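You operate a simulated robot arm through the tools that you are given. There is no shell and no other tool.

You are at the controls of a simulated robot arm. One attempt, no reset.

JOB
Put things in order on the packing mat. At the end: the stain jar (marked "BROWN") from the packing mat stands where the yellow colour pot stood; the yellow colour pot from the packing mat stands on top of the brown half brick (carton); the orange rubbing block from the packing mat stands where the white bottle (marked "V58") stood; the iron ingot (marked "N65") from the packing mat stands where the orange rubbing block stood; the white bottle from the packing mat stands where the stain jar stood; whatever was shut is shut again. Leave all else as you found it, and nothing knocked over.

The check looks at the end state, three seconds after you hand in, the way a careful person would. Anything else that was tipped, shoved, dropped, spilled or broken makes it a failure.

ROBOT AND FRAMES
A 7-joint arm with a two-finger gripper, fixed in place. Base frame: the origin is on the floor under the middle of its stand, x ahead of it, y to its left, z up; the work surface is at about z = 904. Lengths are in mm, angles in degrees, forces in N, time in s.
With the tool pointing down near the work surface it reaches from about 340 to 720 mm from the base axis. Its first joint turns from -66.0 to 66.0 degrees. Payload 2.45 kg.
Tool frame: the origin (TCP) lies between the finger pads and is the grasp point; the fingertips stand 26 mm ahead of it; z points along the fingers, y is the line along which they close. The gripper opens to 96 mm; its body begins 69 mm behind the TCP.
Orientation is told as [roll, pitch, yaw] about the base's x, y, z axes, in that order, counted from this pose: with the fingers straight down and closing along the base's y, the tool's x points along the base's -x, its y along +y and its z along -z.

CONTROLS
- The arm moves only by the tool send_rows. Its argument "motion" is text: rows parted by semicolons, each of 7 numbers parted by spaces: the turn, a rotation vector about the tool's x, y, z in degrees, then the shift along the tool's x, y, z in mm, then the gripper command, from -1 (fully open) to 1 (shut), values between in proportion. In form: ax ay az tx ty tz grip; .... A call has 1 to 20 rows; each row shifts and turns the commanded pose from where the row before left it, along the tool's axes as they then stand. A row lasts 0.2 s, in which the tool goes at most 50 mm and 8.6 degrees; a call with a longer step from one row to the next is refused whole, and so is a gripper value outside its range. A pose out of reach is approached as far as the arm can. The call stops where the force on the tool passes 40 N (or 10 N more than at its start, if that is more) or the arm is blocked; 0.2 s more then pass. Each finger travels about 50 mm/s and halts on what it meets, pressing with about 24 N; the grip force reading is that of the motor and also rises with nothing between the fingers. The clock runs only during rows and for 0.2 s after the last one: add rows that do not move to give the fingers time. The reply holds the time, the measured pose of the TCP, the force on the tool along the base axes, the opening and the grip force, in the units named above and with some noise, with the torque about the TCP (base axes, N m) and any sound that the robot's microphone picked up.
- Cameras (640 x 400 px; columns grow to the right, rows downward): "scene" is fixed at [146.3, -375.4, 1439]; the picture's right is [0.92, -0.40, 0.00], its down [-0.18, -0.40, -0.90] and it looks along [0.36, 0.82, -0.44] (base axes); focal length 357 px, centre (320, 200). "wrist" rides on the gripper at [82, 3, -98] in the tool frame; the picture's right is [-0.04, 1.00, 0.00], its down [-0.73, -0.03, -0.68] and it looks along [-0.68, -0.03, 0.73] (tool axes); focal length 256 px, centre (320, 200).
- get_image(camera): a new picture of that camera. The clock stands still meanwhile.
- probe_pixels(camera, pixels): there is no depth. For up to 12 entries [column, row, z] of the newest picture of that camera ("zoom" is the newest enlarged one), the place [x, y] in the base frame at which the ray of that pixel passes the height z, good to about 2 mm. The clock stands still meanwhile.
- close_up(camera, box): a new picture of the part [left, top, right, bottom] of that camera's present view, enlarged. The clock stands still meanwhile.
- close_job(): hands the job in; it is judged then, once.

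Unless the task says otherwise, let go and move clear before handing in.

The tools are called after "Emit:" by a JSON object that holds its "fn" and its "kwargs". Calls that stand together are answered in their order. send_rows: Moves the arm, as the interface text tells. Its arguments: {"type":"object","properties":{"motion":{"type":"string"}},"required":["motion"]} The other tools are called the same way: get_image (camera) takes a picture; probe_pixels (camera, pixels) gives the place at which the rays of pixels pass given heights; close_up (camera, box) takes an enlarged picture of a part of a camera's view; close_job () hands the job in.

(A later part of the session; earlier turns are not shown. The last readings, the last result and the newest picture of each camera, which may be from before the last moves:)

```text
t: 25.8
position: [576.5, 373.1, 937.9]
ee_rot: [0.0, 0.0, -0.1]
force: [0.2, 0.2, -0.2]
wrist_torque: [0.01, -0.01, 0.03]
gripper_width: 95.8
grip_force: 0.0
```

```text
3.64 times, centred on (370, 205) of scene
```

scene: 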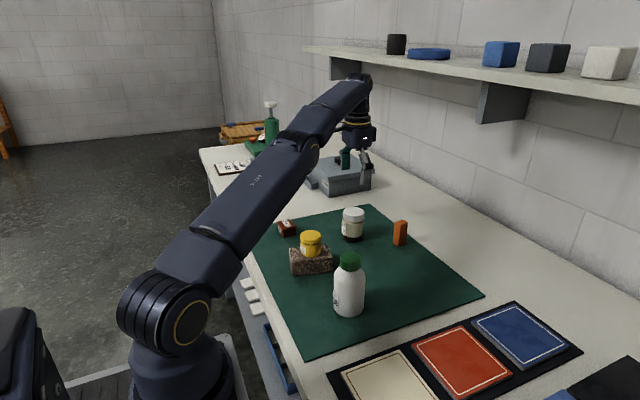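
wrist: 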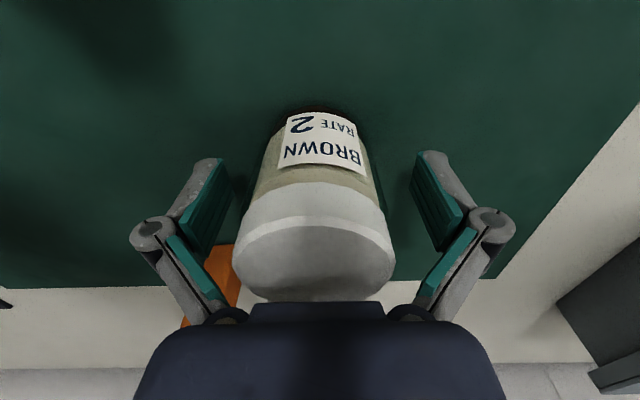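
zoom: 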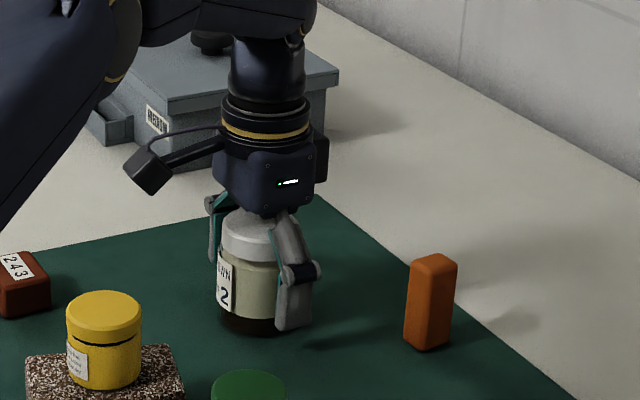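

The jar sits slightly left of centre (wrist 232–395, centre 313) and the TCP reads (576.5,373.1), so I'm about 2.5 mm too far in y and 2–3 mm in x. I'll correct that, then close.

Emit:
{"fn": "send_rows", "kwargs": {"motion": "0 0 0 2 -2.3 0 -1; 0 0 0 0 0 0 -1; 0 0 0 0 0 0 -0.5; 0 0 0 0 0 0 -0.3"}}

Emit:
{"fn": "get_image", "kwargs": {"camera": "wrist"}}

```text
t: 26.8
position: [572.9, 370.1, 939.9]
ee_rot: [0.0, -0.2, 0.0]
force: [-2.1, -0.4, 10.6]
wrist_torque: [0.06, -0.04, 0.17]
gripper_width: 68.8
grip_force: 19.1
```

```text
taken
```

wrist: 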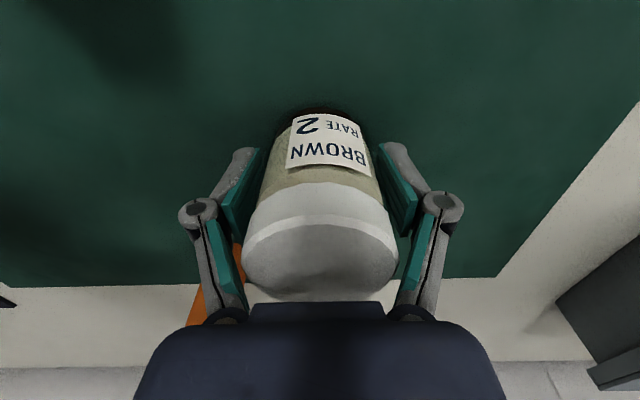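

The gripper stopped at 68.8 mm with a 10.6 N upward force, which is wider than the jar, so something else is touching. I'll zoom in on the wrist view before doing anything.

Emit:
{"fn": "close_up", "kwargs": {"camera": "wrist", "box": [170, 130, 470, 320]}}

Emit:
{"fn": "close_up", "kwargs": {"camera": "scene", "box": [325, 180, 405, 250]}}

```text
2.11 times, centred on (320, 225) of wrist
```

zoom: 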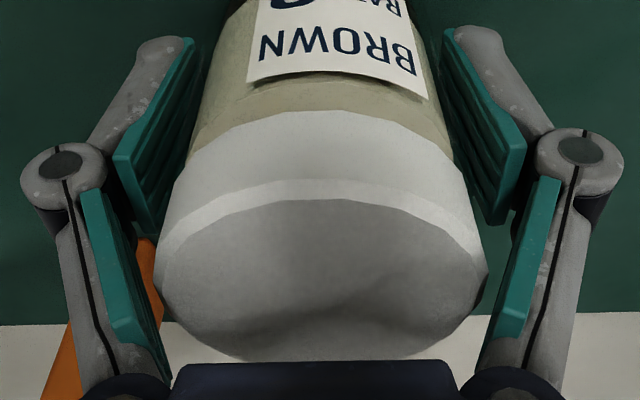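

```text
5.71 times, centred on (365, 215) of scene
```

zoom: 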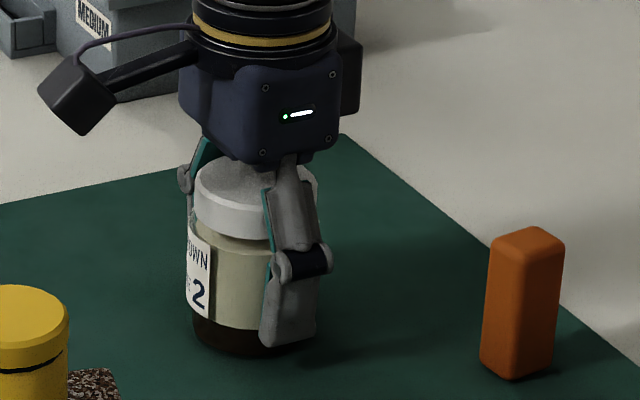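

The upper finger links are touching the lid rim because the jar is too tall for such a deep grip. I'll open, rise about 27 mm so the lid sits beside the lower pads, and check the jar is undisturbed.

Emit:
{"fn": "send_rows", "kwargs": {"motion": "0 0 0 0 0 0 -0.6; 0 0 0 0 0 0 -1; 0 0 0 0 0 0 -1; 0 0 0 0 0 -10 -1; 0 0 0 0 0 -17 -1; 0 0 0 0 0 0 -1; 0 0 0 0 0 0 -1"}}

Emit:
{"fn": "close_up", "kwargs": {"camera": "wrist", "box": [130, 60, 510, 320]}}

Emit:
{"fn": "close_up", "kwargs": {"camera": "scene", "box": [325, 180, 405, 250]}}

```text
t: 28.4
position: [573.4, 370.6, 963.6]
ee_rot: [0.1, 0.0, 0.0]
force: [0.2, -0.6, 0.7]
wrist_torque: [0.01, 0.04, -0.02]
gripper_width: 96.0
grip_force: 0.0
```

```text
1.54 times, centred on (320, 190) of wrist
```

zoom: 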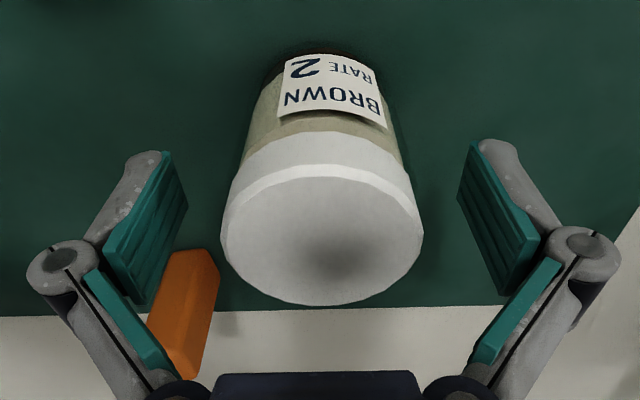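

```text
5.71 times, centred on (365, 215) of scene
```

zoom: 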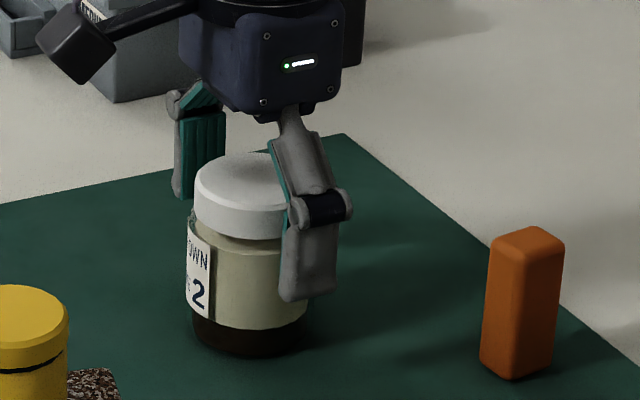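

The jar looks undisturbed and is centred (lid zoom 220–424). I'll close in stages at this height.

Emit:
{"fn": "send_rows", "kwargs": {"motion": "0 0 0 0 0 0 -0.6; 0 0 0 0 0 0 -0.4; 0 0 0 0 0 0 -0.3; 0 0 0 0 0 0 -0.3; 0 0 0 0 0 0 -0.3"}}

Emit:
{"fn": "close_up", "kwargs": {"camera": "wrist", "box": [170, 100, 470, 320]}}

```text
t: 29.6
position: [573.1, 369.7, 964.3]
ee_rot: [-0.1, 0.0, 0.0]
force: [-1.0, 0.0, 0.1]
wrist_torque: [0.0, 0.0, -0.03]
gripper_width: 62.3
grip_force: 0.1
```

```text
1.82 times, centred on (320, 210) of wrist
```

zoom: 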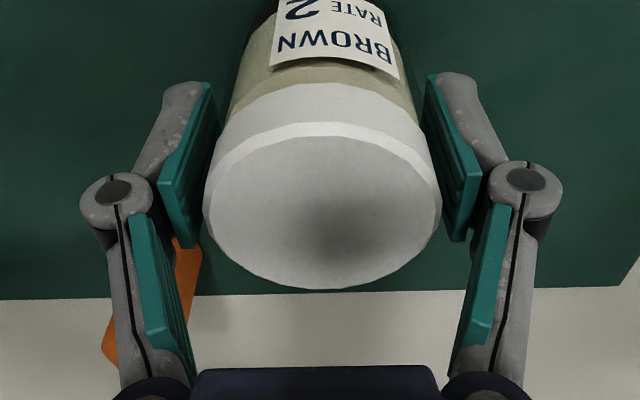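

The upper links are clear of the lid now and the pads flank the jar evenly at 62.3 mm. I'll close fully.

Emit:
{"fn": "send_rows", "kwargs": {"motion": "0 0 0 0 0 0 -0.25; 0 0 0 0 0 0 -0.2; 0 0 0 0 0 0 -0.15; 0 0 0 0 0 0 0.2; 0 0 0 0 0 0 1; 0 0 0 0 0 0 1; 0 0 0 0 0 0 1"}}

Emit:
{"fn": "close_up", "kwargs": {"camera": "wrist", "box": [170, 100, 470, 320]}}

```text
t: 31.2
position: [573.5, 370.4, 965.8]
ee_rot: [0.1, -0.1, 0.0]
force: [1.3, 3.1, 3.0]
wrist_torque: [0.15, 0.01, 0.02]
gripper_width: 60.7
grip_force: 24.5
```

```text
1.82 times, centred on (320, 210) of wrist
```

zoom: 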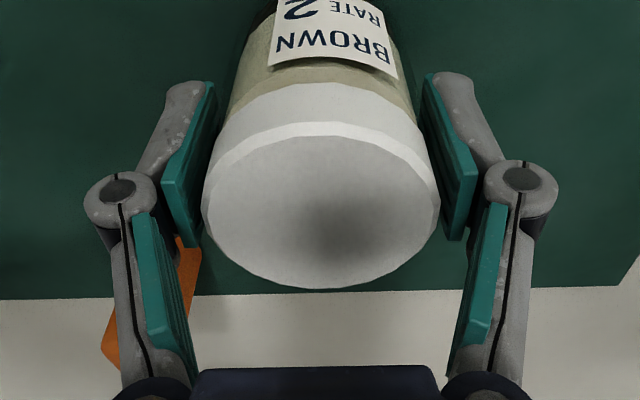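

The pads hold the glass body at 60.7 mm, which is wider than the lid, with 24.5 N. I'll lift slowly and check for slip.

Emit:
{"fn": "send_rows", "kwargs": {"motion": "0 0 0 0 0 -2 1; 0 0 0 0 0 -4 1; 0 0 0 0 0 -8 1; 0 0 0 0 0 -15 1; 0 0 0 0 0 0 1"}}

Emit:
{"fn": "close_up", "kwargs": {"camera": "scene", "box": [325, 170, 405, 250]}}

Emit:
{"fn": "close_up", "kwargs": {"camera": "wrist", "box": [170, 100, 470, 320]}}

```text
t: 32.4
position: [574.0, 369.9, 994.5]
ee_rot: [0.1, 0.1, 0.0]
force: [0.0, -0.3, -2.2]
wrist_torque: [-0.02, -0.02, 0.0]
gripper_width: 61.0
grip_force: 24.3
```

```text
5.00 times, centred on (365, 210) of scene
```

zoom: 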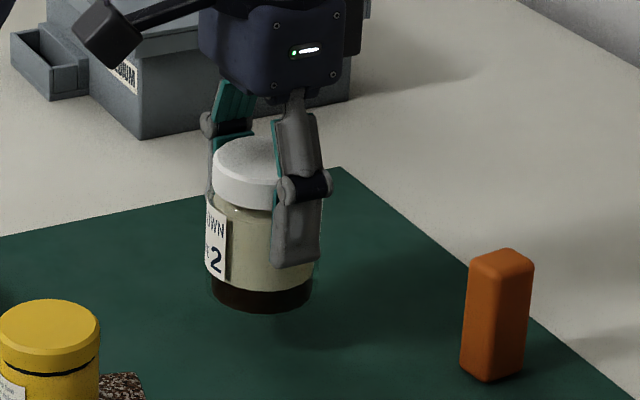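

```text
1.82 times, centred on (320, 210) of wrist
```

zoom: 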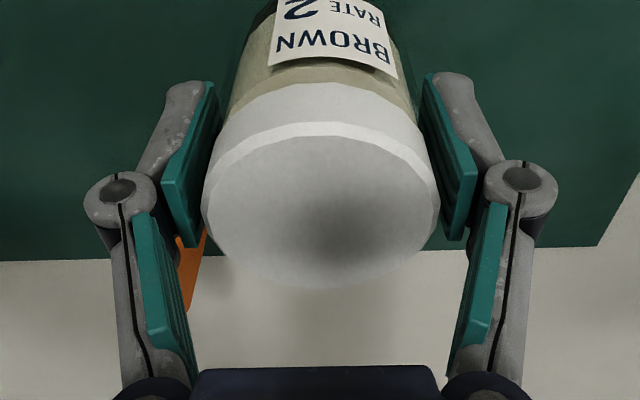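

The jar is lifted with no slip (about 2.2 N) and the lid is steady. I'll raise it another 85 mm and carry it over to the old yellow pot place at (613,189.6).

Emit:
{"fn": "send_rows", "kwargs": {"motion": "0 0 0 0 0 -20 1; 0 0 0 0 0 -25 1; 0 0 0 0 0 -25 1; 0 0 0 0 0 -15 1; 0 0 0 -3.3 -15 0 1; 0 0 0 -6 -28 0 1; 0 0 0 -7.5 -34 0 1; 0 0 0 -7.5 -34 0 1; 0 0 0 -6 -28 0 1; 0 0 0 -6 -26.7 0 1; 0 0 0 -3 -15 0 1; 0 0 0 0 0 0 1; 0 0 0 0 0 0 1"}}

Emit:
{"fn": "get_image", "kwargs": {"camera": "scene"}}

Emit:
{"fn": "get_image", "kwargs": {"camera": "wrist"}}

```text
t: 35.2
position: [612.3, 187.7, 1079.5]
ee_rot: [0.0, 0.0, 0.0]
force: [-0.2, 0.3, -2.2]
wrist_torque: [-0.01, -0.03, 0.0]
gripper_width: 61.0
grip_force: 24.3
```

```text
taken
```

scene: 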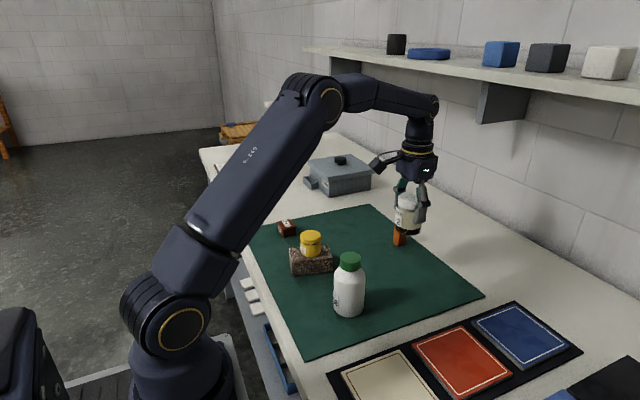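

```text
taken
```

wrist: 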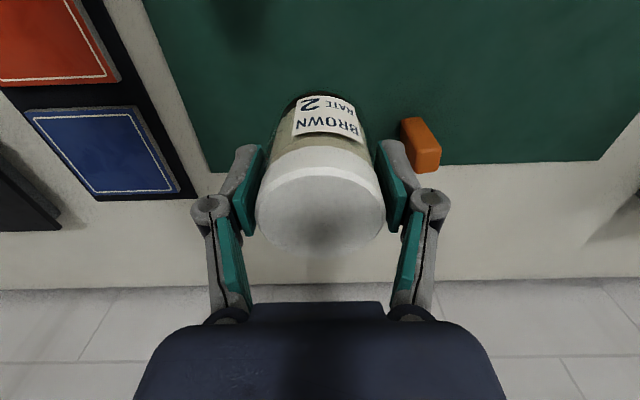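

The jar is above the target with the orange block clear. I'll lower it to about 4 mm above contact.

Emit:
{"fn": "send_rows", "kwargs": {"motion": "0 0 0 0 0 20 1; 0 0 0 0 0 30 1; 0 0 0 0 0 30 1; 0 0 0 0 0 18 1; 0 0 0 0 0 8 1; 0 0 0 0 0 4 1; 0 0 0 0 0 0 1; 0 0 0 0 0 0 1"}}

Emit:
{"fn": "close_up", "kwargs": {"camera": "scene", "box": [360, 190, 460, 290]}}

```text
t: 37.0
position: [611.7, 189.0, 969.8]
ee_rot: [0.1, 0.0, 0.0]
force: [-0.1, 0.5, -2.1]
wrist_torque: [0.0, -0.01, -0.01]
gripper_width: 60.6
grip_force: 24.1
```

```text
4.00 times, centred on (410, 240) of scene
```

zoom: 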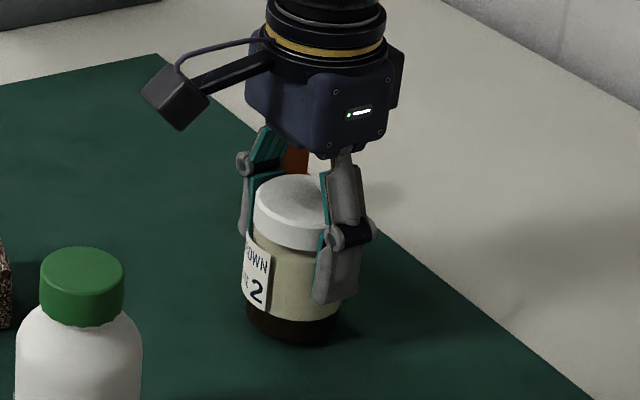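

The jar is about 4 mm above the mat at (611.7,189). I'll lower it in small steps until it touches.

Emit:
{"fn": "send_rows", "kwargs": {"motion": "0 0 0 -0.5 0 1 1; 0 0 0 0 0 1 1; 0 0 0 0 0 1 1; 0 0 0 0 0 0 1"}}

Emit:
{"fn": "send_rows", "kwargs": {"motion": "0 0 0 0 0 0.7 1; 0 0 0 0 0 0 1"}}

```text
t: 38.0
position: [613.6, 189.5, 965.8]
ee_rot: [0.0, 0.0, 0.0]
force: [0.0, 0.2, -3.2]
wrist_torque: [-0.01, 0.03, 0.02]
gripper_width: 60.8
grip_force: 23.6
```

```text
t: 38.6
position: [613.0, 188.9, 965.0]
ee_rot: [0.0, 0.0, -0.1]
force: [-0.5, 0.3, -2.5]
wrist_torque: [0.01, 0.03, -0.03]
gripper_width: 60.9
grip_force: 24.2
```

There's still no contact (-2.5 N), so I'll continue.

Emit:
{"fn": "send_rows", "kwargs": {"motion": "0 0 0 0 0 0.6 1; 0 0 0 0 0 0 1"}}

Emit:
{"fn": "send_rows", "kwargs": {"motion": "0 0 0 0 0 0.5 1; 0 0 0 0 0 0 1"}}

```text
t: 39.2
position: [613.0, 188.8, 965.6]
ee_rot: [0.0, 0.0, 0.1]
force: [-1.9, -0.8, 0.2]
wrist_torque: [0.0, 0.06, 0.05]
gripper_width: 60.9
grip_force: 23.8
```

```text
t: 39.8
position: [613.0, 190.0, 964.6]
ee_rot: [0.0, 0.0, -0.1]
force: [-3.5, -1.1, 6.5]
wrist_torque: [-0.05, 0.22, 0.04]
gripper_width: 60.6
grip_force: 24.1
```

Contact is made (+6.5 N). I'll release gradually.

Emit:
{"fn": "send_rows", "kwargs": {"motion": "0 0 0 0 0 0 -0.2; 0 0 0 0 0 0 -0.3; 0 0 0 0 0 0 -0.4; 0 0 0 0 0 0 -0.6; 0 0 0 0 0 0 -0.8; 0 0 0 0 0 0 -0.8; 0 0 0 0 0 0 -0.8"}}

Emit:
{"fn": "get_image", "kwargs": {"camera": "wrist"}}

```text
t: 41.4
position: [613.5, 189.2, 965.2]
ee_rot: [0.0, 0.0, 0.0]
force: [-0.1, 0.3, 0.0]
wrist_torque: [-0.02, 0.0, -0.01]
gripper_width: 86.4
grip_force: 0.1
```

```text
taken
```

wrist: 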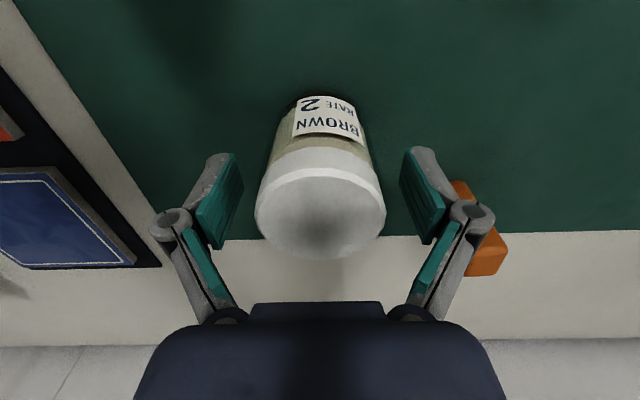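

The jar stands free and centred. I'll rise and move above the bottle at (432,130).

Emit:
{"fn": "send_rows", "kwargs": {"motion": "0 0 0 0 0 -10 -0.8; 0 0 0 0 0 -30 -0.9; 0 0 0 0 0 -35 -1; 0 0 0 0 0 -35 -1; 0 0 0 0 0 -35 -1; 0 0 0 35 -12 0 -1; 0 0 0 40 -13 0 -1; 0 0 0 40 -13 0 -1; 0 0 0 40 -13 0 -1; 0 0 0 26.7 -8.8 0 -1; 0 0 0 0 0 0 -1; 0 0 0 0 0 0 -1; 0 0 0 0 0 0 -1"}}

Emit:
{"fn": "get_image", "kwargs": {"camera": "wrist"}}

Emit:
{"fn": "get_image", "kwargs": {"camera": "scene"}}

```text
t: 44.2
position: [431.5, 129.7, 1110.1]
ee_rot: [0.0, 0.0, 0.0]
force: [0.1, -0.3, 0.1]
wrist_torque: [-0.01, -0.01, -0.01]
gripper_width: 95.9
grip_force: 0.0
```

```text
taken
```

wrist: 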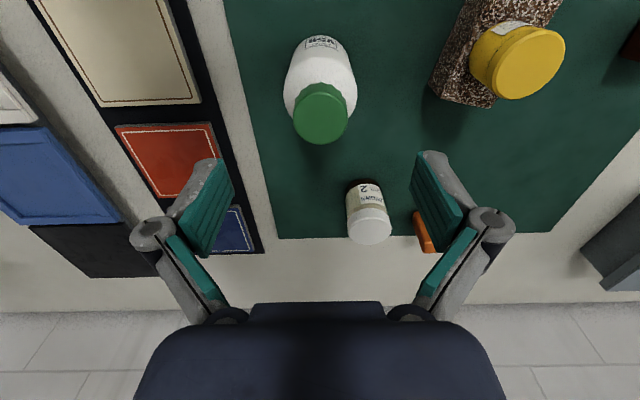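

```text
taken
```

scene: 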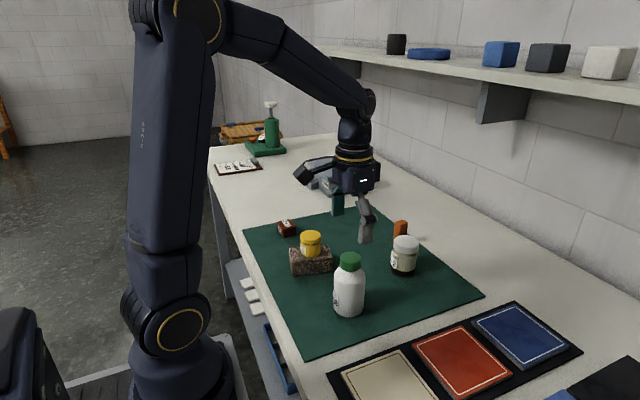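

The jar now stands in the old yellow place (scene 404,256). I'll probe the bottle's cap and body edges from here.

Emit:
{"fn": "probe_pixels", "kwargs": {"camera": "wrist", "pixels": [[321, 116, 1035], [293, 113, 1035], [348, 113, 1035], [283, 95, 990], [357, 95, 990], [321, 36, 910]]}}

Emit:
{"fn": "close_up", "kwargs": {"camera": "wrist", "box": [250, 20, 400, 160]}}

```text
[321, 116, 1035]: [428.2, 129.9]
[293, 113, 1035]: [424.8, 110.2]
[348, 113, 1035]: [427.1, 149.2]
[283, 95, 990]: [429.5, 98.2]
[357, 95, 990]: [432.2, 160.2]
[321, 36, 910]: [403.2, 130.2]
```

```text
2.86 times, centred on (325, 90) of wrist
```

zoom: 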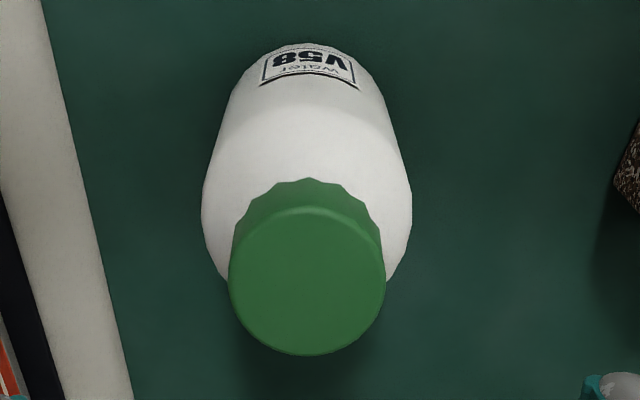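

The bottle centre is ≈(430,129.6), under the TCP. I'll descend to TCP z≈980 so the pads meet the upper straight body with the palm about 14 mm above the cap.

Emit:
{"fn": "send_rows", "kwargs": {"motion": "0 0 0 1.5 -0.3 35 -1; 0 0 0 0 0 35 -1; 0 0 0 0 0 30 -1; 0 0 0 0 0 18 -1; 0 0 0 0 0 8 -1; 0 0 0 0 0 4 -1; 0 0 0 0 0 0 -1; 0 0 0 0 0 0 -1"}}

Emit:
{"fn": "get_image", "kwargs": {"camera": "wrist"}}

Emit:
{"fn": "close_up", "kwargs": {"camera": "scene", "box": [290, 210, 410, 330]}}

```text
t: 46.0
position: [430.0, 129.9, 980.3]
ee_rot: [0.0, 0.0, 0.0]
force: [-0.3, -0.5, 0.5]
wrist_torque: [0.01, -0.01, 0.05]
gripper_width: 96.0
grip_force: 0.0
```

```text
taken
```

wrist: 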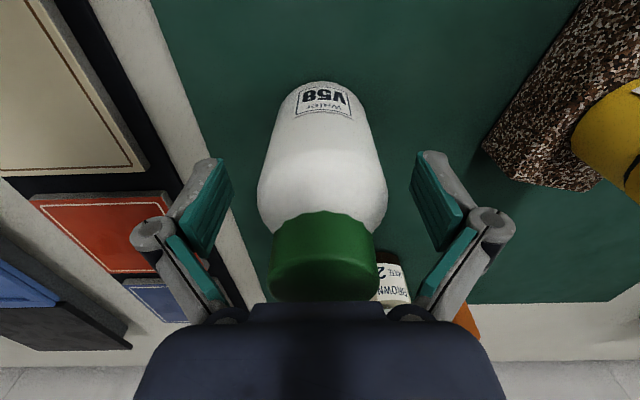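

```text
3.33 times, centred on (350, 270) of scene
```

zoom: 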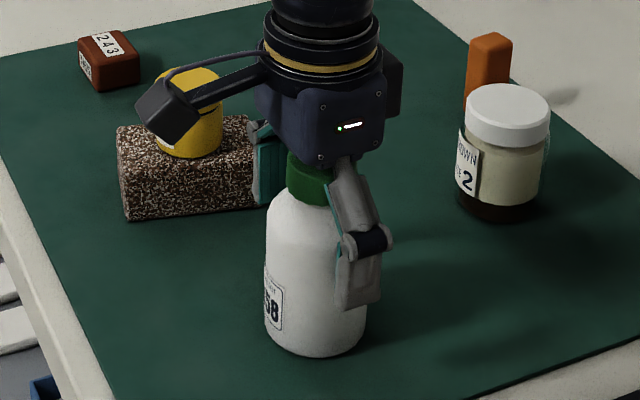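

The bottle is centred (wrist 257–387, pad middle ≈322). I'll close to 67 mm first and check for link contact.

Emit:
{"fn": "send_rows", "kwargs": {"motion": "0 0 0 0 0 0 -0.7; 0 0 0 0 0 0 -0.5; 0 0 0 0 0 0 -0.4; 0 0 0 0 0 0 -0.4; 0 0 0 0 0 0 -0.4"}}

Emit:
{"fn": "close_up", "kwargs": {"camera": "wrist", "box": [170, 100, 470, 320]}}

```text
t: 47.2
position: [429.6, 129.6, 978.8]
ee_rot: [0.0, -0.1, 0.1]
force: [-0.4, 0.7, 0.6]
wrist_torque: [0.06, -0.01, -0.01]
gripper_width: 67.4
grip_force: 0.1
```

```text
1.82 times, centred on (320, 210) of wrist
```

zoom: 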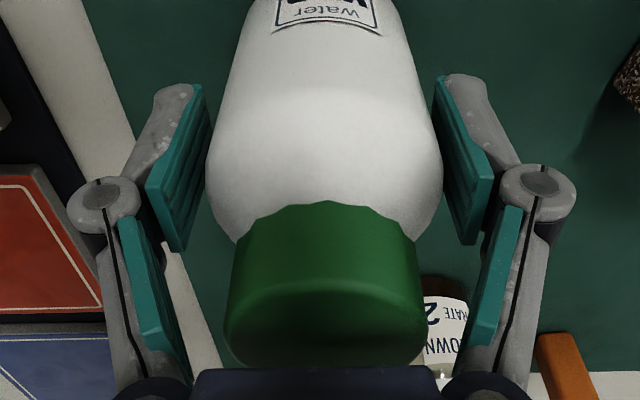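

There's no link contact and about 5 mm gap each side at the cap. I'll close fully.

Emit:
{"fn": "send_rows", "kwargs": {"motion": "0 0 0 0 0 0 -0.35; 0 0 0 0 0 0 -0.3; 0 0 0 0 0 0 -0.2; 0 0 0 0 0 0 0.2; 0 0 0 0 0 0 1; 0 0 0 0 0 0 1; 0 0 0 0 0 0 1"}}

Emit:
{"fn": "close_up", "kwargs": {"camera": "wrist", "box": [170, 100, 470, 320]}}

```text
t: 48.8
position: [430.7, 129.5, 979.1]
ee_rot: [0.0, 0.0, 0.0]
force: [-0.9, 2.5, 6.7]
wrist_torque: [0.0, 0.02, 0.01]
gripper_width: 62.4
grip_force: 23.8
```

```text
1.82 times, centred on (320, 210) of wrist
```

zoom: 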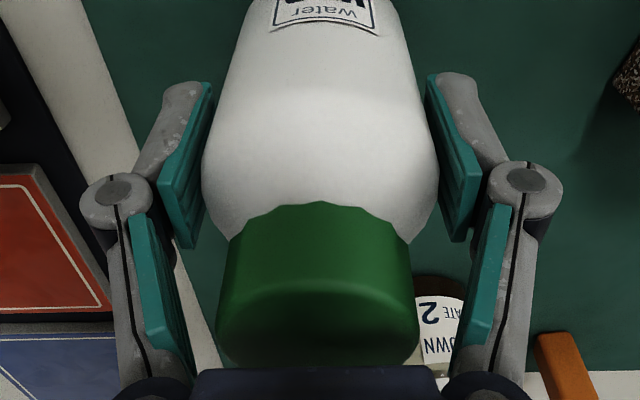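

The bottle is gripped at 62.4 mm with 24 N. I'll lift a little and check for slip or tilt.

Emit:
{"fn": "send_rows", "kwargs": {"motion": "0 0 0 0 0 -1 1; 0 0 0 0 0 -2 1; 0 0 0 0 0 -4 1; 0 0 0 0 0 -8 1; 0 0 0 0 0 -10 1; 0 0 0 0 0 0 1; 0 0 0 0 0 0 1"}}

Emit:
{"fn": "close_up", "kwargs": {"camera": "wrist", "box": [170, 100, 470, 320]}}

Emit:
{"fn": "close_up", "kwargs": {"camera": "scene", "box": [290, 210, 410, 330]}}

```text
t: 50.4
position: [431.0, 129.4, 1005.0]
ee_rot: [0.0, 0.1, 0.1]
force: [0.9, 0.4, -2.1]
wrist_torque: [-0.01, 0.04, -0.02]
gripper_width: 62.6
grip_force: 24.0
```

```text
1.82 times, centred on (320, 210) of wrist
```

zoom: 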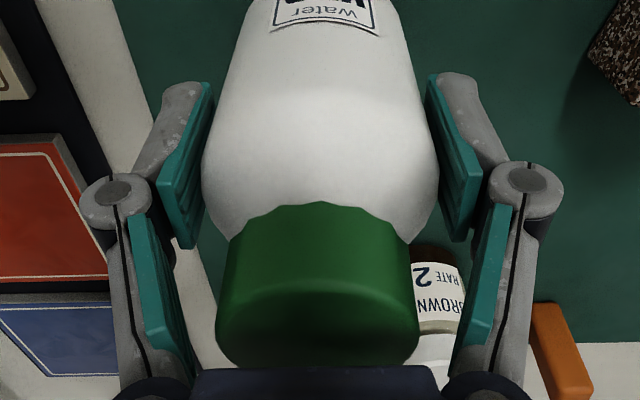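

```text
3.33 times, centred on (350, 270) of scene
```

zoom: 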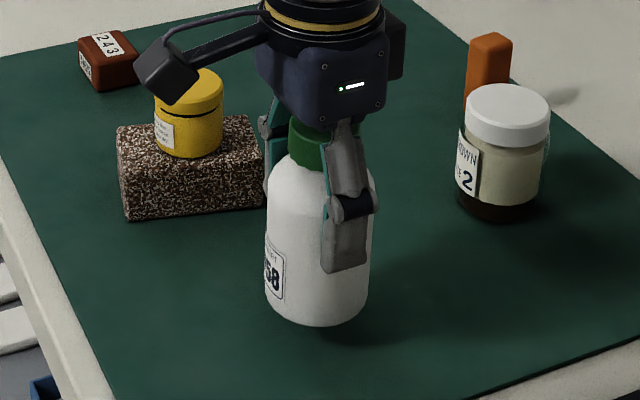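

The bottle lifted cleanly and upright. I'll raise it 105 mm and carry it smoothly to the old jar place at (573.5,370.5).

Emit:
{"fn": "send_rows", "kwargs": {"motion": "0 0 0 0 0 -20 1; 0 0 0 0 0 -30 1; 0 0 0 0 0 -30 1; 0 0 0 0 0 -25 1; 0 0 0 -8 13.4 0 1; 0 0 0 -16 27 0 1; 0 0 0 -18 30 0 1; 0 0 0 -18 30 0 1; 0 0 0 -18 30 0 1; 0 0 0 -18 30 0 1; 0 0 0 -18 30 0 1; 0 0 0 -15 27 0 1; 0 0 0 -9 14.9 0 1; 0 0 0 -5 8.5 0 1; 0 0 0 0 0 0 1; 0 0 0 0 0 0 1"}}

Emit:
{"fn": "get_image", "kwargs": {"camera": "scene"}}

Emit:
{"fn": "get_image", "kwargs": {"camera": "wrist"}}

```text
t: 53.8
position: [571.8, 367.5, 1109.1]
ee_rot: [-0.1, 0.0, 0.0]
force: [-0.3, -1.2, -2.1]
wrist_torque: [-0.02, -0.01, -0.01]
gripper_width: 62.7
grip_force: 23.6
```

```text
taken
```

scene: 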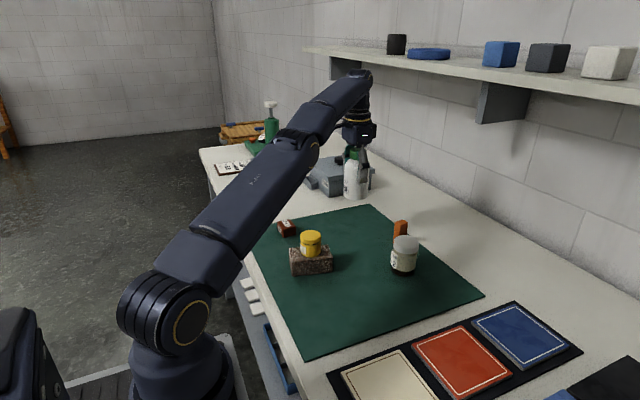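

```text
taken
```

wrist: 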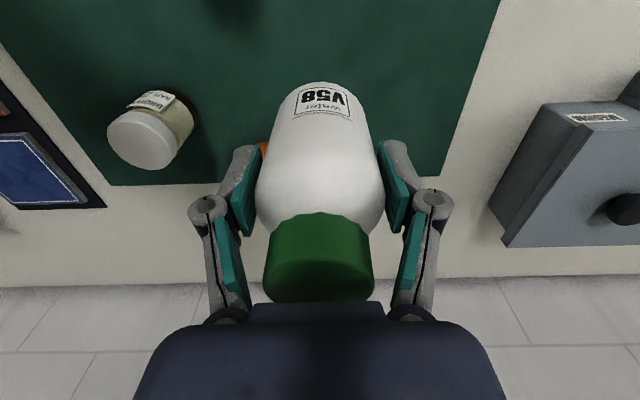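

The bottle is steady over the target. I'll lower it to about 4 mm above contact.

Emit:
{"fn": "send_rows", "kwargs": {"motion": "0 0 0 0 0 15 1; 0 0 0 0 0 30 1; 0 0 0 0 0 30 1; 0 0 0 0 0 28 1; 0 0 0 0 0 14 1; 0 0 0 0 0 6 1; 0 0 0 0 0 3 1; 0 0 0 0 0 0 1; 0 0 0 0 0 0 1"}}

Emit:
{"fn": "close_up", "kwargs": {"camera": "scene", "box": [300, 150, 420, 260]}}

```text
t: 55.8
position: [572.2, 369.9, 984.2]
ee_rot: [0.0, 0.0, 0.0]
force: [0.2, -0.3, -1.3]
wrist_torque: [0.02, -0.02, -0.05]
gripper_width: 62.6
grip_force: 23.7
```

```text
3.64 times, centred on (360, 205) of scene
```

zoom: 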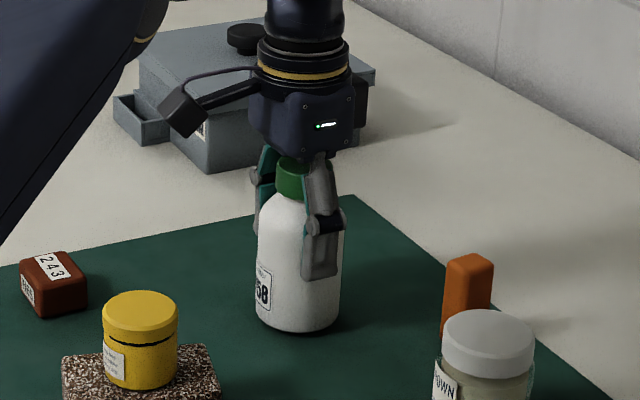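

The position is (572.2,369.9), about 4 mm above the mat with weight only. I'll lower it in small steps.

Emit:
{"fn": "send_rows", "kwargs": {"motion": "0 0 0 -0.5 0.3 1 1; 0 0 0 0 0 1 1; 0 0 0 0 0 1 1; 0 0 0 0 0 0 1"}}

Emit:
{"fn": "send_rows", "kwargs": {"motion": "0 0 0 0 0 0.6 1; 0 0 0 0 0 0 1"}}

Emit:
{"fn": "send_rows", "kwargs": {"motion": "0 0 0 0 0 0.5 1; 0 0 0 0 0 0 1"}}

```text
t: 56.8
position: [574.0, 370.9, 979.6]
ee_rot: [0.0, 0.0, 0.0]
force: [-0.8, -0.2, -0.8]
wrist_torque: [-0.02, 0.0, 0.0]
gripper_width: 62.6
grip_force: 24.4
```

```text
t: 57.4
position: [574.0, 370.7, 979.4]
ee_rot: [0.0, 0.1, 0.0]
force: [-0.3, 0.5, -0.9]
wrist_torque: [-0.02, 0.01, 0.03]
gripper_width: 62.7
grip_force: 23.9
```

```text
t: 58.0
position: [573.4, 370.6, 979.3]
ee_rot: [0.0, 0.0, 0.0]
force: [-0.2, -0.9, -0.8]
wrist_torque: [-0.02, -0.03, 0.02]
gripper_width: 62.7
grip_force: 23.8
```

There's still no clear contact (-0.8 N), so I'll continue in half-millimetre steps.

Emit:
{"fn": "send_rows", "kwargs": {"motion": "0 0 0 0 0 0.5 1; 0 0 0 0 0 0 1"}}

Emit:
{"fn": "send_rows", "kwargs": {"motion": "0 0 0 0 0 0.5 1; 0 0 0 0 0 0 1"}}

```text
t: 58.6
position: [574.2, 370.6, 979.3]
ee_rot: [0.0, -0.1, 0.1]
force: [-0.9, 0.0, 0.5]
wrist_torque: [-0.09, 0.03, -0.03]
gripper_width: 62.4
grip_force: 23.6
```

```text
t: 59.2
position: [572.6, 370.1, 979.8]
ee_rot: [0.1, -0.1, 0.0]
force: [-1.1, 0.7, 4.9]
wrist_torque: [-0.09, 0.0, 0.03]
gripper_width: 62.7
grip_force: 24.1
```

Contact is made (+4.9 N). I'll release gradually.

Emit:
{"fn": "send_rows", "kwargs": {"motion": "0 0 0 0 0 0 -0.25; 0 0 0 0 0 0 -0.35; 0 0 0 0 0 0 -0.45; 0 0 0 0 0 0 -0.65; 0 0 0 0 0 0 -0.9; 0 0 0 0 0 0 -1; 0 0 0 0 0 0 -1; 0 0 0 0 0 0 -1"}}

Emit:
{"fn": "get_image", "kwargs": {"camera": "wrist"}}

Emit:
{"fn": "close_up", "kwargs": {"camera": "scene", "box": [300, 150, 420, 260]}}

```text
t: 61.0
position: [573.5, 369.4, 978.0]
ee_rot: [0.0, 0.0, -0.1]
force: [0.3, 0.2, -0.6]
wrist_torque: [-0.01, 0.0, -0.03]
gripper_width: 95.9
grip_force: 0.1
```

```text
taken
```

wrist: 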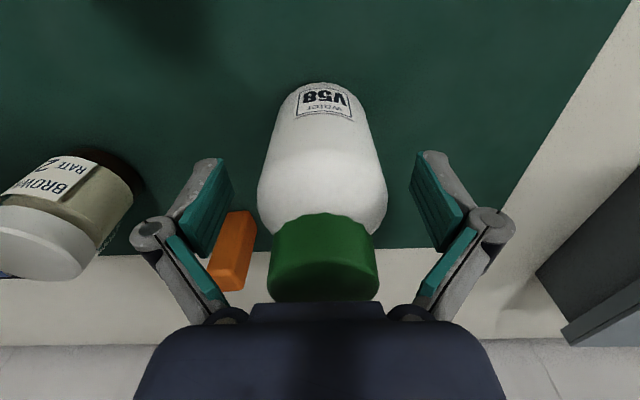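

```text
3.64 times, centred on (360, 205) of scene
```

zoom: 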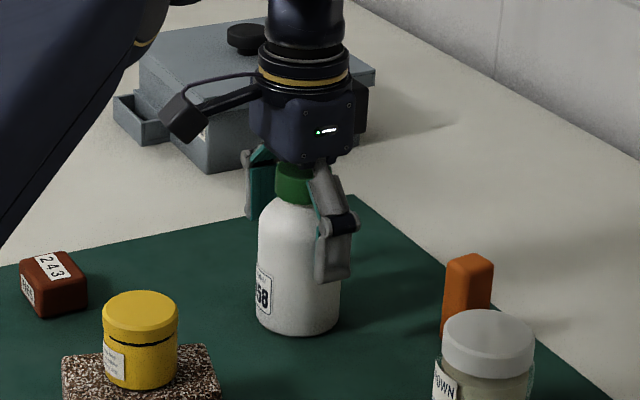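

The bottle stands upright in the old jar place (scene zoom 300,265). I'll rise clear, move toward the orange block, and tilt the tool outward 12° because the block is about 735 mm from the base.

Emit:
{"fn": "send_rows", "kwargs": {"motion": "0 0 0 0 0 -10 -1; 0 0 0 0 0 -25 -1; 0 0 0 0 0 -32 -1; 0 0 0 0 0 -32 -1; 0 0 0 0 0 -32 -1; 0 0 0 -25 -25 0 -1; 0 0 0 -25 -28 0 -1; 0 0 0 -26 -28 0 -1; 0 -6 0 0 0 0 -1; 0 -6 0 0 0 0 -1; 0 0 0 0 0 0 -1; 0 0 0 0 0 0 -1; 0 0 0 0 0 0 -1"}}

Emit:
{"fn": "get_image", "kwargs": {"camera": "wrist"}}

Emit:
{"fn": "get_image", "kwargs": {"camera": "scene"}}

```text
t: 63.8
position: [629.3, 277.9, 1104.7]
ee_rot: [0.0, -11.9, 0.0]
force: [-0.8, -1.0, 0.4]
wrist_torque: [0.02, 0.02, 0.0]
gripper_width: 96.1
grip_force: 0.1
out of reach, approached as far as the arm can: row 6, 7, 8
```

```text
taken
```

wrist: 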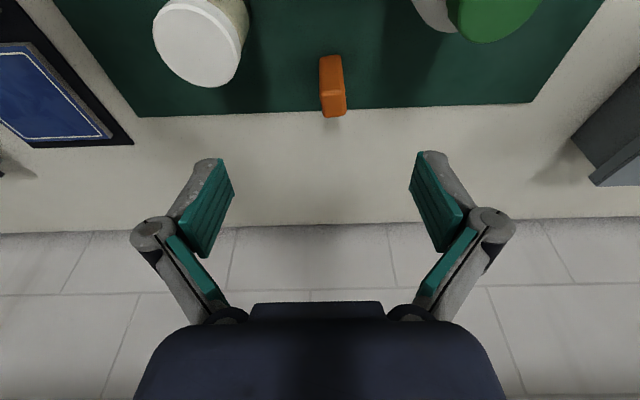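

```text
taken
```

scene: 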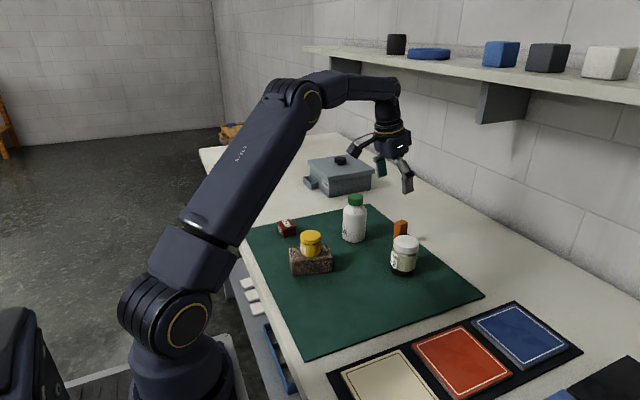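

At z≈1109 the straight-down reach stopped at (629,278), and the tilt is now -11.9°. Reach grows lower down, so I'll narrow the fingers to 60 mm and go down and outward to about (669,289,1020).

Emit:
{"fn": "send_rows", "kwargs": {"motion": "0 0 0 0 0 0 -0.25; 0 0 0 0 0 0 -0.25; 0 0 0 -5.36 2.75 22.86 -0.25; 0 0 0 -5.36 2.75 22.86 -0.25; 0 0 0 -5.36 2.75 22.86 -0.25; 0 0 0 -5.36 2.75 22.86 -0.25; 0 0 0 0 0 0 -0.25; 0 0 0 0 0 0 -0.25; 0 0 0 0 0 0 -0.25"}}

Emit:
{"fn": "get_image", "kwargs": {"camera": "wrist"}}

Emit:
{"fn": "close_up", "kwargs": {"camera": "scene", "box": [330, 130, 470, 290]}}

```text
t: 65.8
position: [669.8, 288.4, 1020.3]
ee_rot: [0.0, -12.0, 0.0]
force: [0.6, -0.7, 0.1]
wrist_torque: [0.0, -0.01, -0.02]
gripper_width: 60.0
grip_force: 0.1
```

```text
taken
```

wrist: 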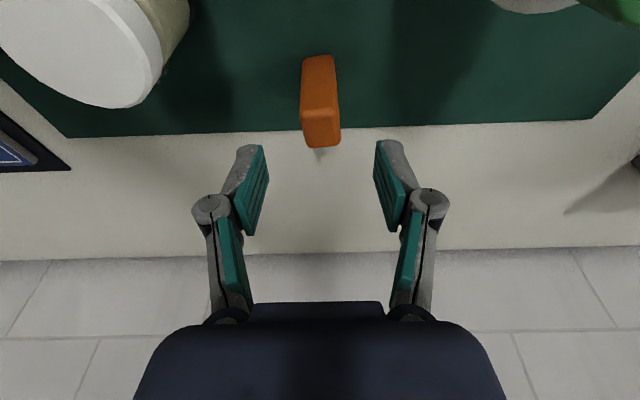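

```text
2.50 times, centred on (400, 210) of scene
```

zoom: 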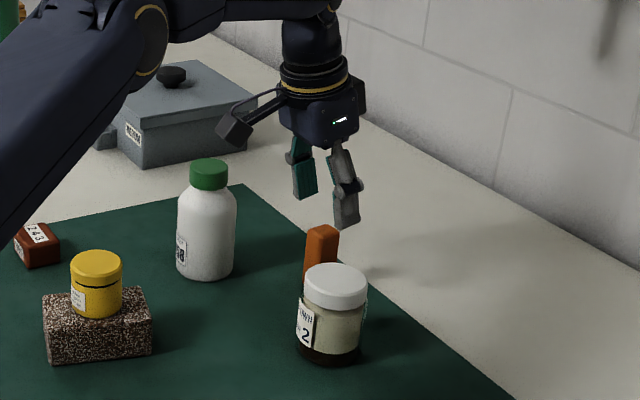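

The arm reached (669.8,288.4,1020) with the tilt. The block's near face is at wrist (303–336, 56–110) and its top face at rows 110–147, so I'll probe it.

Emit:
{"fn": "close_up", "kwargs": {"camera": "wrist", "box": [270, 40, 370, 160]}}

Emit:
{"fn": "probe_pixels", "kwargs": {"camera": "wrist", "pixels": [[303, 57, 904], [336, 56, 904], [300, 112, 968], [341, 110, 968], [341, 145, 968], [305, 147, 968], [321, 128, 968]]}}

```text
3.33 times, centred on (320, 100) of wrist
```

zoom: 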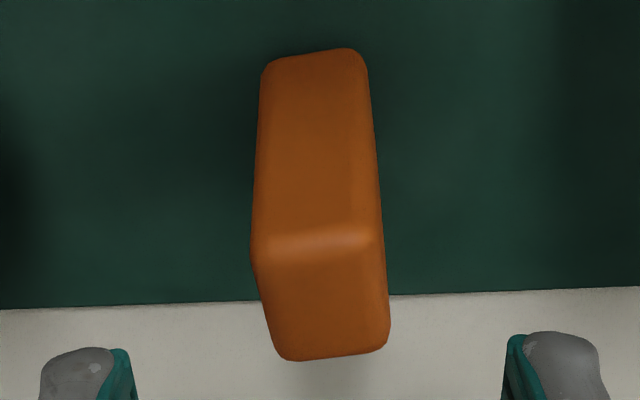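

```text
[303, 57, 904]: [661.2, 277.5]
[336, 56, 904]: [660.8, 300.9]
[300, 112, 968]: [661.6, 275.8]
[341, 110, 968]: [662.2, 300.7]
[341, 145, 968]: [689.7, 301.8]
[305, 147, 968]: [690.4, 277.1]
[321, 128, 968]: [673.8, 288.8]
```

The block's centre is ≈(675.5,289), upright. I'll shift 5 mm outward and descend straight down to TCP z≈942.

Emit:
{"fn": "send_rows", "kwargs": {"motion": "0 0 0 -4.6 0.4 0.98 -0.25; 0 0 0 5.2 0 24.45 -0.25; 0 0 0 5.2 0 24.45 -0.25; 0 0 0 3.74 0 17.6 -0.25; 0 0 0 1.66 0 7.82 -0.25; 0 0 0 0.48 0 2.25 -0.25; 0 0 0 0 0 0 -0.25; 0 0 0 0 0 0 -0.25"}}

Emit:
{"fn": "get_image", "kwargs": {"camera": "wrist"}}

Emit:
{"fn": "close_up", "kwargs": {"camera": "scene", "box": [340, 160, 460, 280]}}

```text
t: 67.6
position: [673.2, 290.9, 941.6]
ee_rot: [0.0, -12.0, 0.0]
force: [-0.6, -0.3, 0.2]
wrist_torque: [0.02, 0.02, 0.02]
gripper_width: 60.1
grip_force: 0.0
```

```text
taken
```

wrist: 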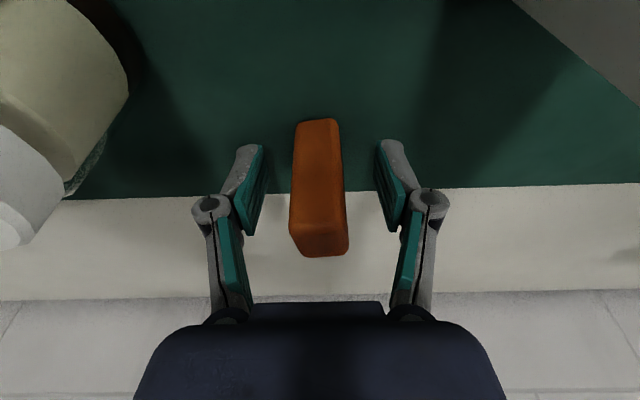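

```text
3.33 times, centred on (400, 220) of scene
```

zoom: 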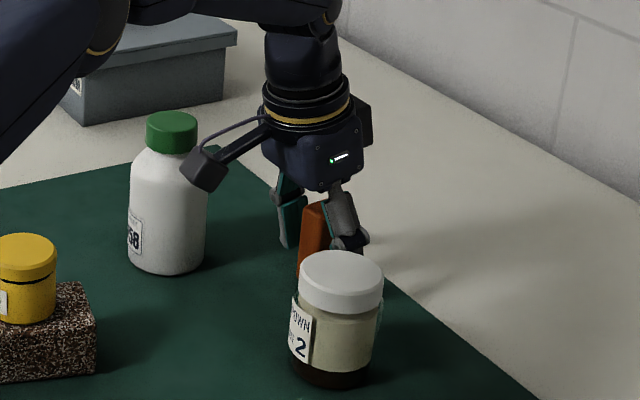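

The block is nearly centred (cols 290–347 between pads at 268 and 376), about 1.3 mm left. I'll nudge y by -1.2 and close.

Emit:
{"fn": "send_rows", "kwargs": {"motion": "0 0 0 -1 -1.2 0.2 -0.25; 0 0 0 0 0 0 0; 0 0 0 0 0 0 0.2; 0 0 0 0 0 0 0.4; 0 0 0 0 0 0 1; 0 0 0 0 0 0 1; 0 0 0 0 0 0 1"}}

Emit:
{"fn": "get_image", "kwargs": {"camera": "wrist"}}

```text
t: 69.2
position: [675.8, 289.2, 943.0]
ee_rot: [0.0, -12.0, -0.1]
force: [-0.3, 0.2, 1.6]
wrist_torque: [0.01, -0.03, 0.02]
gripper_width: 23.2
grip_force: 23.7
```

```text
taken
```

wrist: 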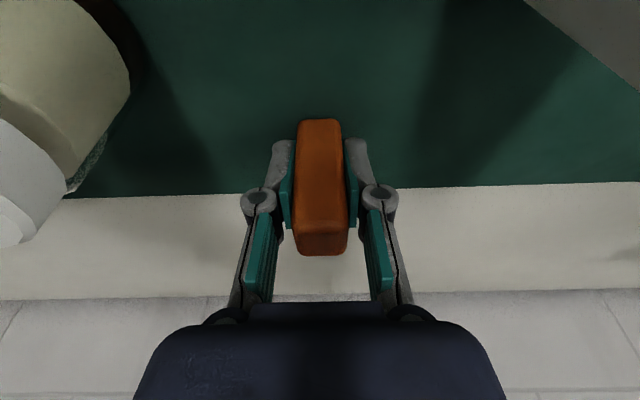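

The block is gripped at 23.2 mm. I'll lift 50 mm straight up, then back off diagonally up and inward between jar and bottle.

Emit:
{"fn": "send_rows", "kwargs": {"motion": "0 0 0 -0.62 0 -2.93 1; 0 0 0 -1.46 0 -6.85 1; 0 0 0 -2.08 0 -9.78 1; 0 0 0 -3.12 0 -14.67 1; 0 0 0 -3.12 0 -14.67 1; 0 0 0 14.72 0 -26.95 1; 0 0 0 14.72 0 -26.95 1; 0 0 0 14.72 0 -26.95 1; 0 0 0 0 0 0 1; 0 0 0 0 0 0 1"}}

Emit:
{"fn": "get_image", "kwargs": {"camera": "wrist"}}

Emit:
{"fn": "get_image", "kwargs": {"camera": "scene"}}

```text
t: 71.4
position: [614.8, 290.0, 1061.7]
ee_rot: [-0.1, -11.9, 0.0]
force: [-0.9, -0.8, -0.3]
wrist_torque: [-0.01, 0.01, 0.04]
gripper_width: 23.2
grip_force: 23.9
```

```text
taken
```

wrist: 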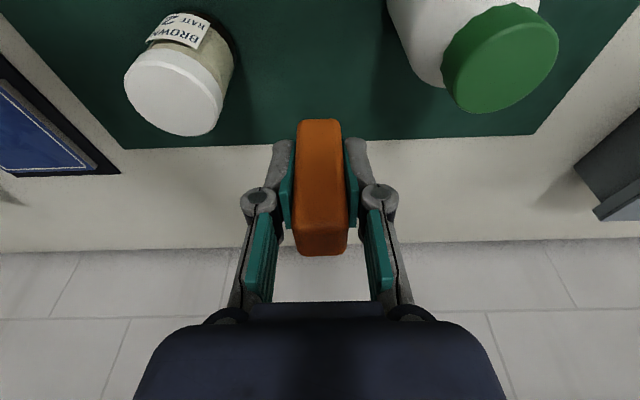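

```text
taken
```

scene: 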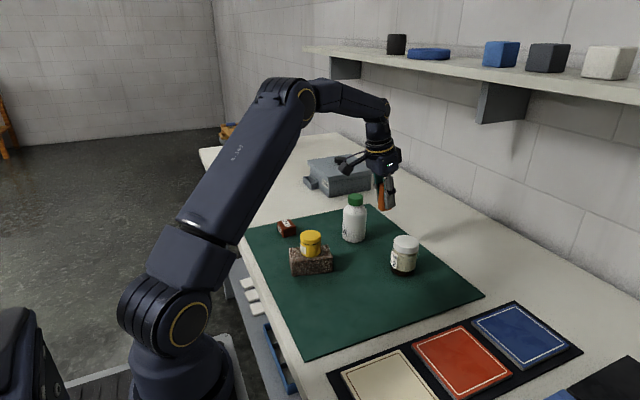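

The block is held securely and clear of jar and bottle. I'll carry it to the old bottle place at (430,129.7).

Emit:
{"fn": "send_rows", "kwargs": {"motion": "0 0 0 12.9 -11.45 -2.75 1; 0 0 0 25.82 -22.9 -5.49 1; 0 0 0 25.82 -22.9 -5.49 1; 0 0 0 25.82 -22.9 -5.49 1; 0 0 0 25.82 -22.9 -5.49 1; 0 0 0 25.82 -22.9 -5.49 1; 0 0 0 25.82 -22.9 -5.49 1; 0 0 0 12.9 -11.45 -2.75 1; 0 0 0 0 0 0 1; 0 0 0 0 0 0 1"}}

Emit:
{"fn": "get_image", "kwargs": {"camera": "scene"}}

```text
t: 73.6
position: [431.1, 128.7, 1062.4]
ee_rot: [0.0, -12.0, 0.1]
force: [0.3, 0.8, -2.0]
wrist_torque: [-0.01, 0.0, 0.0]
gripper_width: 23.0
grip_force: 23.6
```

```text
taken
```

scene: 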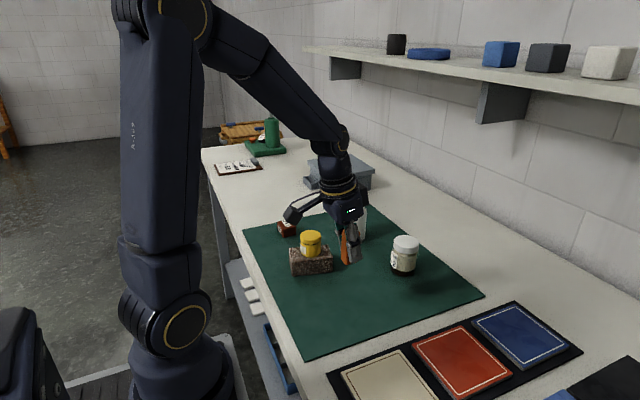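

The block is above the target at (431.1,128.7). I'll lower it to about 4 mm above contact.

Emit:
{"fn": "send_rows", "kwargs": {"motion": "0 0 0 5.6 0.5 24.3 1; 0 0 0 6.24 0 29.34 1; 0 0 0 6.24 0 29.34 1; 0 0 0 3.74 0 17.6 1; 0 0 0 1.66 0 7.82 1; 0 0 0 0.83 0 3.91 1; 0 0 0 0 0 0 1; 0 0 0 0 0 0 1"}}

Emit:
{"fn": "close_up", "kwargs": {"camera": "scene", "box": [290, 210, 410, 330]}}

```text
t: 75.4
position: [429.8, 129.1, 946.9]
ee_rot: [0.1, -12.0, -0.1]
force: [-0.4, 0.0, -0.6]
wrist_torque: [0.01, -0.02, 0.0]
gripper_width: 23.1
grip_force: 24.1
```

```text
3.33 times, centred on (350, 270) of scene
```

zoom: 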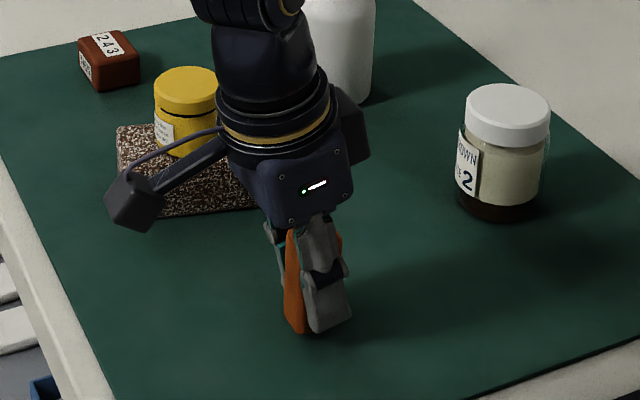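

The block hangs a few millimetres above the mat at (429.8,129.1). I'll lower it in small steps.

Emit:
{"fn": "send_rows", "kwargs": {"motion": "0 0 0 0.21 0.3 0.98 1; 0 0 0 0.21 0 0.98 1; 0 0 0 0.21 0 0.98 1; 0 0 0 0 0 0 1"}}

Emit:
{"fn": "send_rows", "kwargs": {"motion": "0 0 0 0.15 0 0.68 1; 0 0 0 0 0 0 1"}}

Emit:
{"fn": "send_rows", "kwargs": {"motion": "0 0 0 0.15 0 0.68 1; 0 0 0 0 0 0 1"}}

```text
t: 76.4
position: [429.6, 129.6, 943.2]
ee_rot: [-0.1, -11.9, -0.1]
force: [-0.9, 0.4, -0.9]
wrist_torque: [0.03, 0.0, 0.01]
gripper_width: 23.1
grip_force: 23.7
```

```text
t: 77.0
position: [429.4, 129.6, 944.0]
ee_rot: [0.0, -12.0, 0.0]
force: [-0.3, 0.0, 0.2]
wrist_torque: [0.02, -0.07, 0.02]
gripper_width: 23.1
grip_force: 23.9
```

```text
t: 77.6
position: [430.3, 129.0, 943.4]
ee_rot: [0.1, -12.0, 0.1]
force: [-0.8, -0.6, -1.3]
wrist_torque: [-0.06, 0.01, -0.01]
gripper_width: 23.1
grip_force: 23.9
```

Emit:
{"fn": "send_rows", "kwargs": {"motion": "0 0 0 0.12 0 0.59 1; 0 0 0 0 0 0 1"}}

Emit:
{"fn": "send_rows", "kwargs": {"motion": "0 0 0 0.12 0 0.59 1; 0 0 0 0 0 0 1"}}

```text
t: 78.2
position: [430.2, 130.1, 941.7]
ee_rot: [0.1, -12.1, 0.0]
force: [-0.2, 0.1, 0.6]
wrist_torque: [0.01, -0.01, 0.01]
gripper_width: 23.3
grip_force: 24.0
```

```text
t: 78.8
position: [429.3, 129.7, 941.3]
ee_rot: [0.0, -11.9, 0.0]
force: [-3.1, -0.7, 8.6]
wrist_torque: [0.0, 0.03, 0.0]
gripper_width: 23.1
grip_force: 24.0
```

Contact is made (+8.6 N). I'll release gradually.

Emit:
{"fn": "send_rows", "kwargs": {"motion": "0 0 0 0 0 0 0.52; 0 0 0 0 0 0 0.48; 0 0 0 0 0 0 0.42; 0 0 0 0 0 0 0.3; 0 0 0 0 0 0 0.1; 0 0 0 0 0 0 -0.2; 0 0 0 0 0 0 -0.3; 0 0 0 0 0 0 -0.3"}}

Emit:
{"fn": "get_image", "kwargs": {"camera": "wrist"}}

Emit:
{"fn": "close_up", "kwargs": {"camera": "scene", "box": [290, 210, 410, 330]}}

```text
t: 80.6
position: [430.7, 130.6, 941.7]
ee_rot: [0.0, -12.0, 0.1]
force: [0.0, -0.2, 0.4]
wrist_torque: [0.02, -0.02, -0.03]
gripper_width: 62.2
grip_force: 0.0
```

```text
taken
```

wrist: 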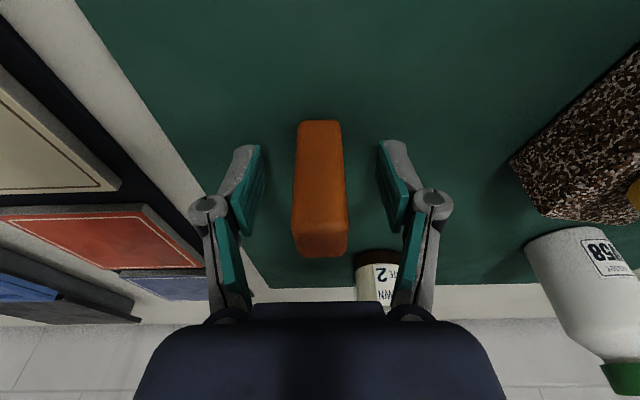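

```text
3.33 times, centred on (350, 270) of scene
```

zoom: 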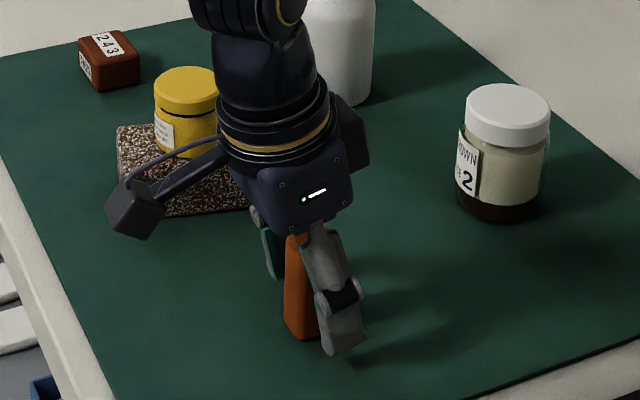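

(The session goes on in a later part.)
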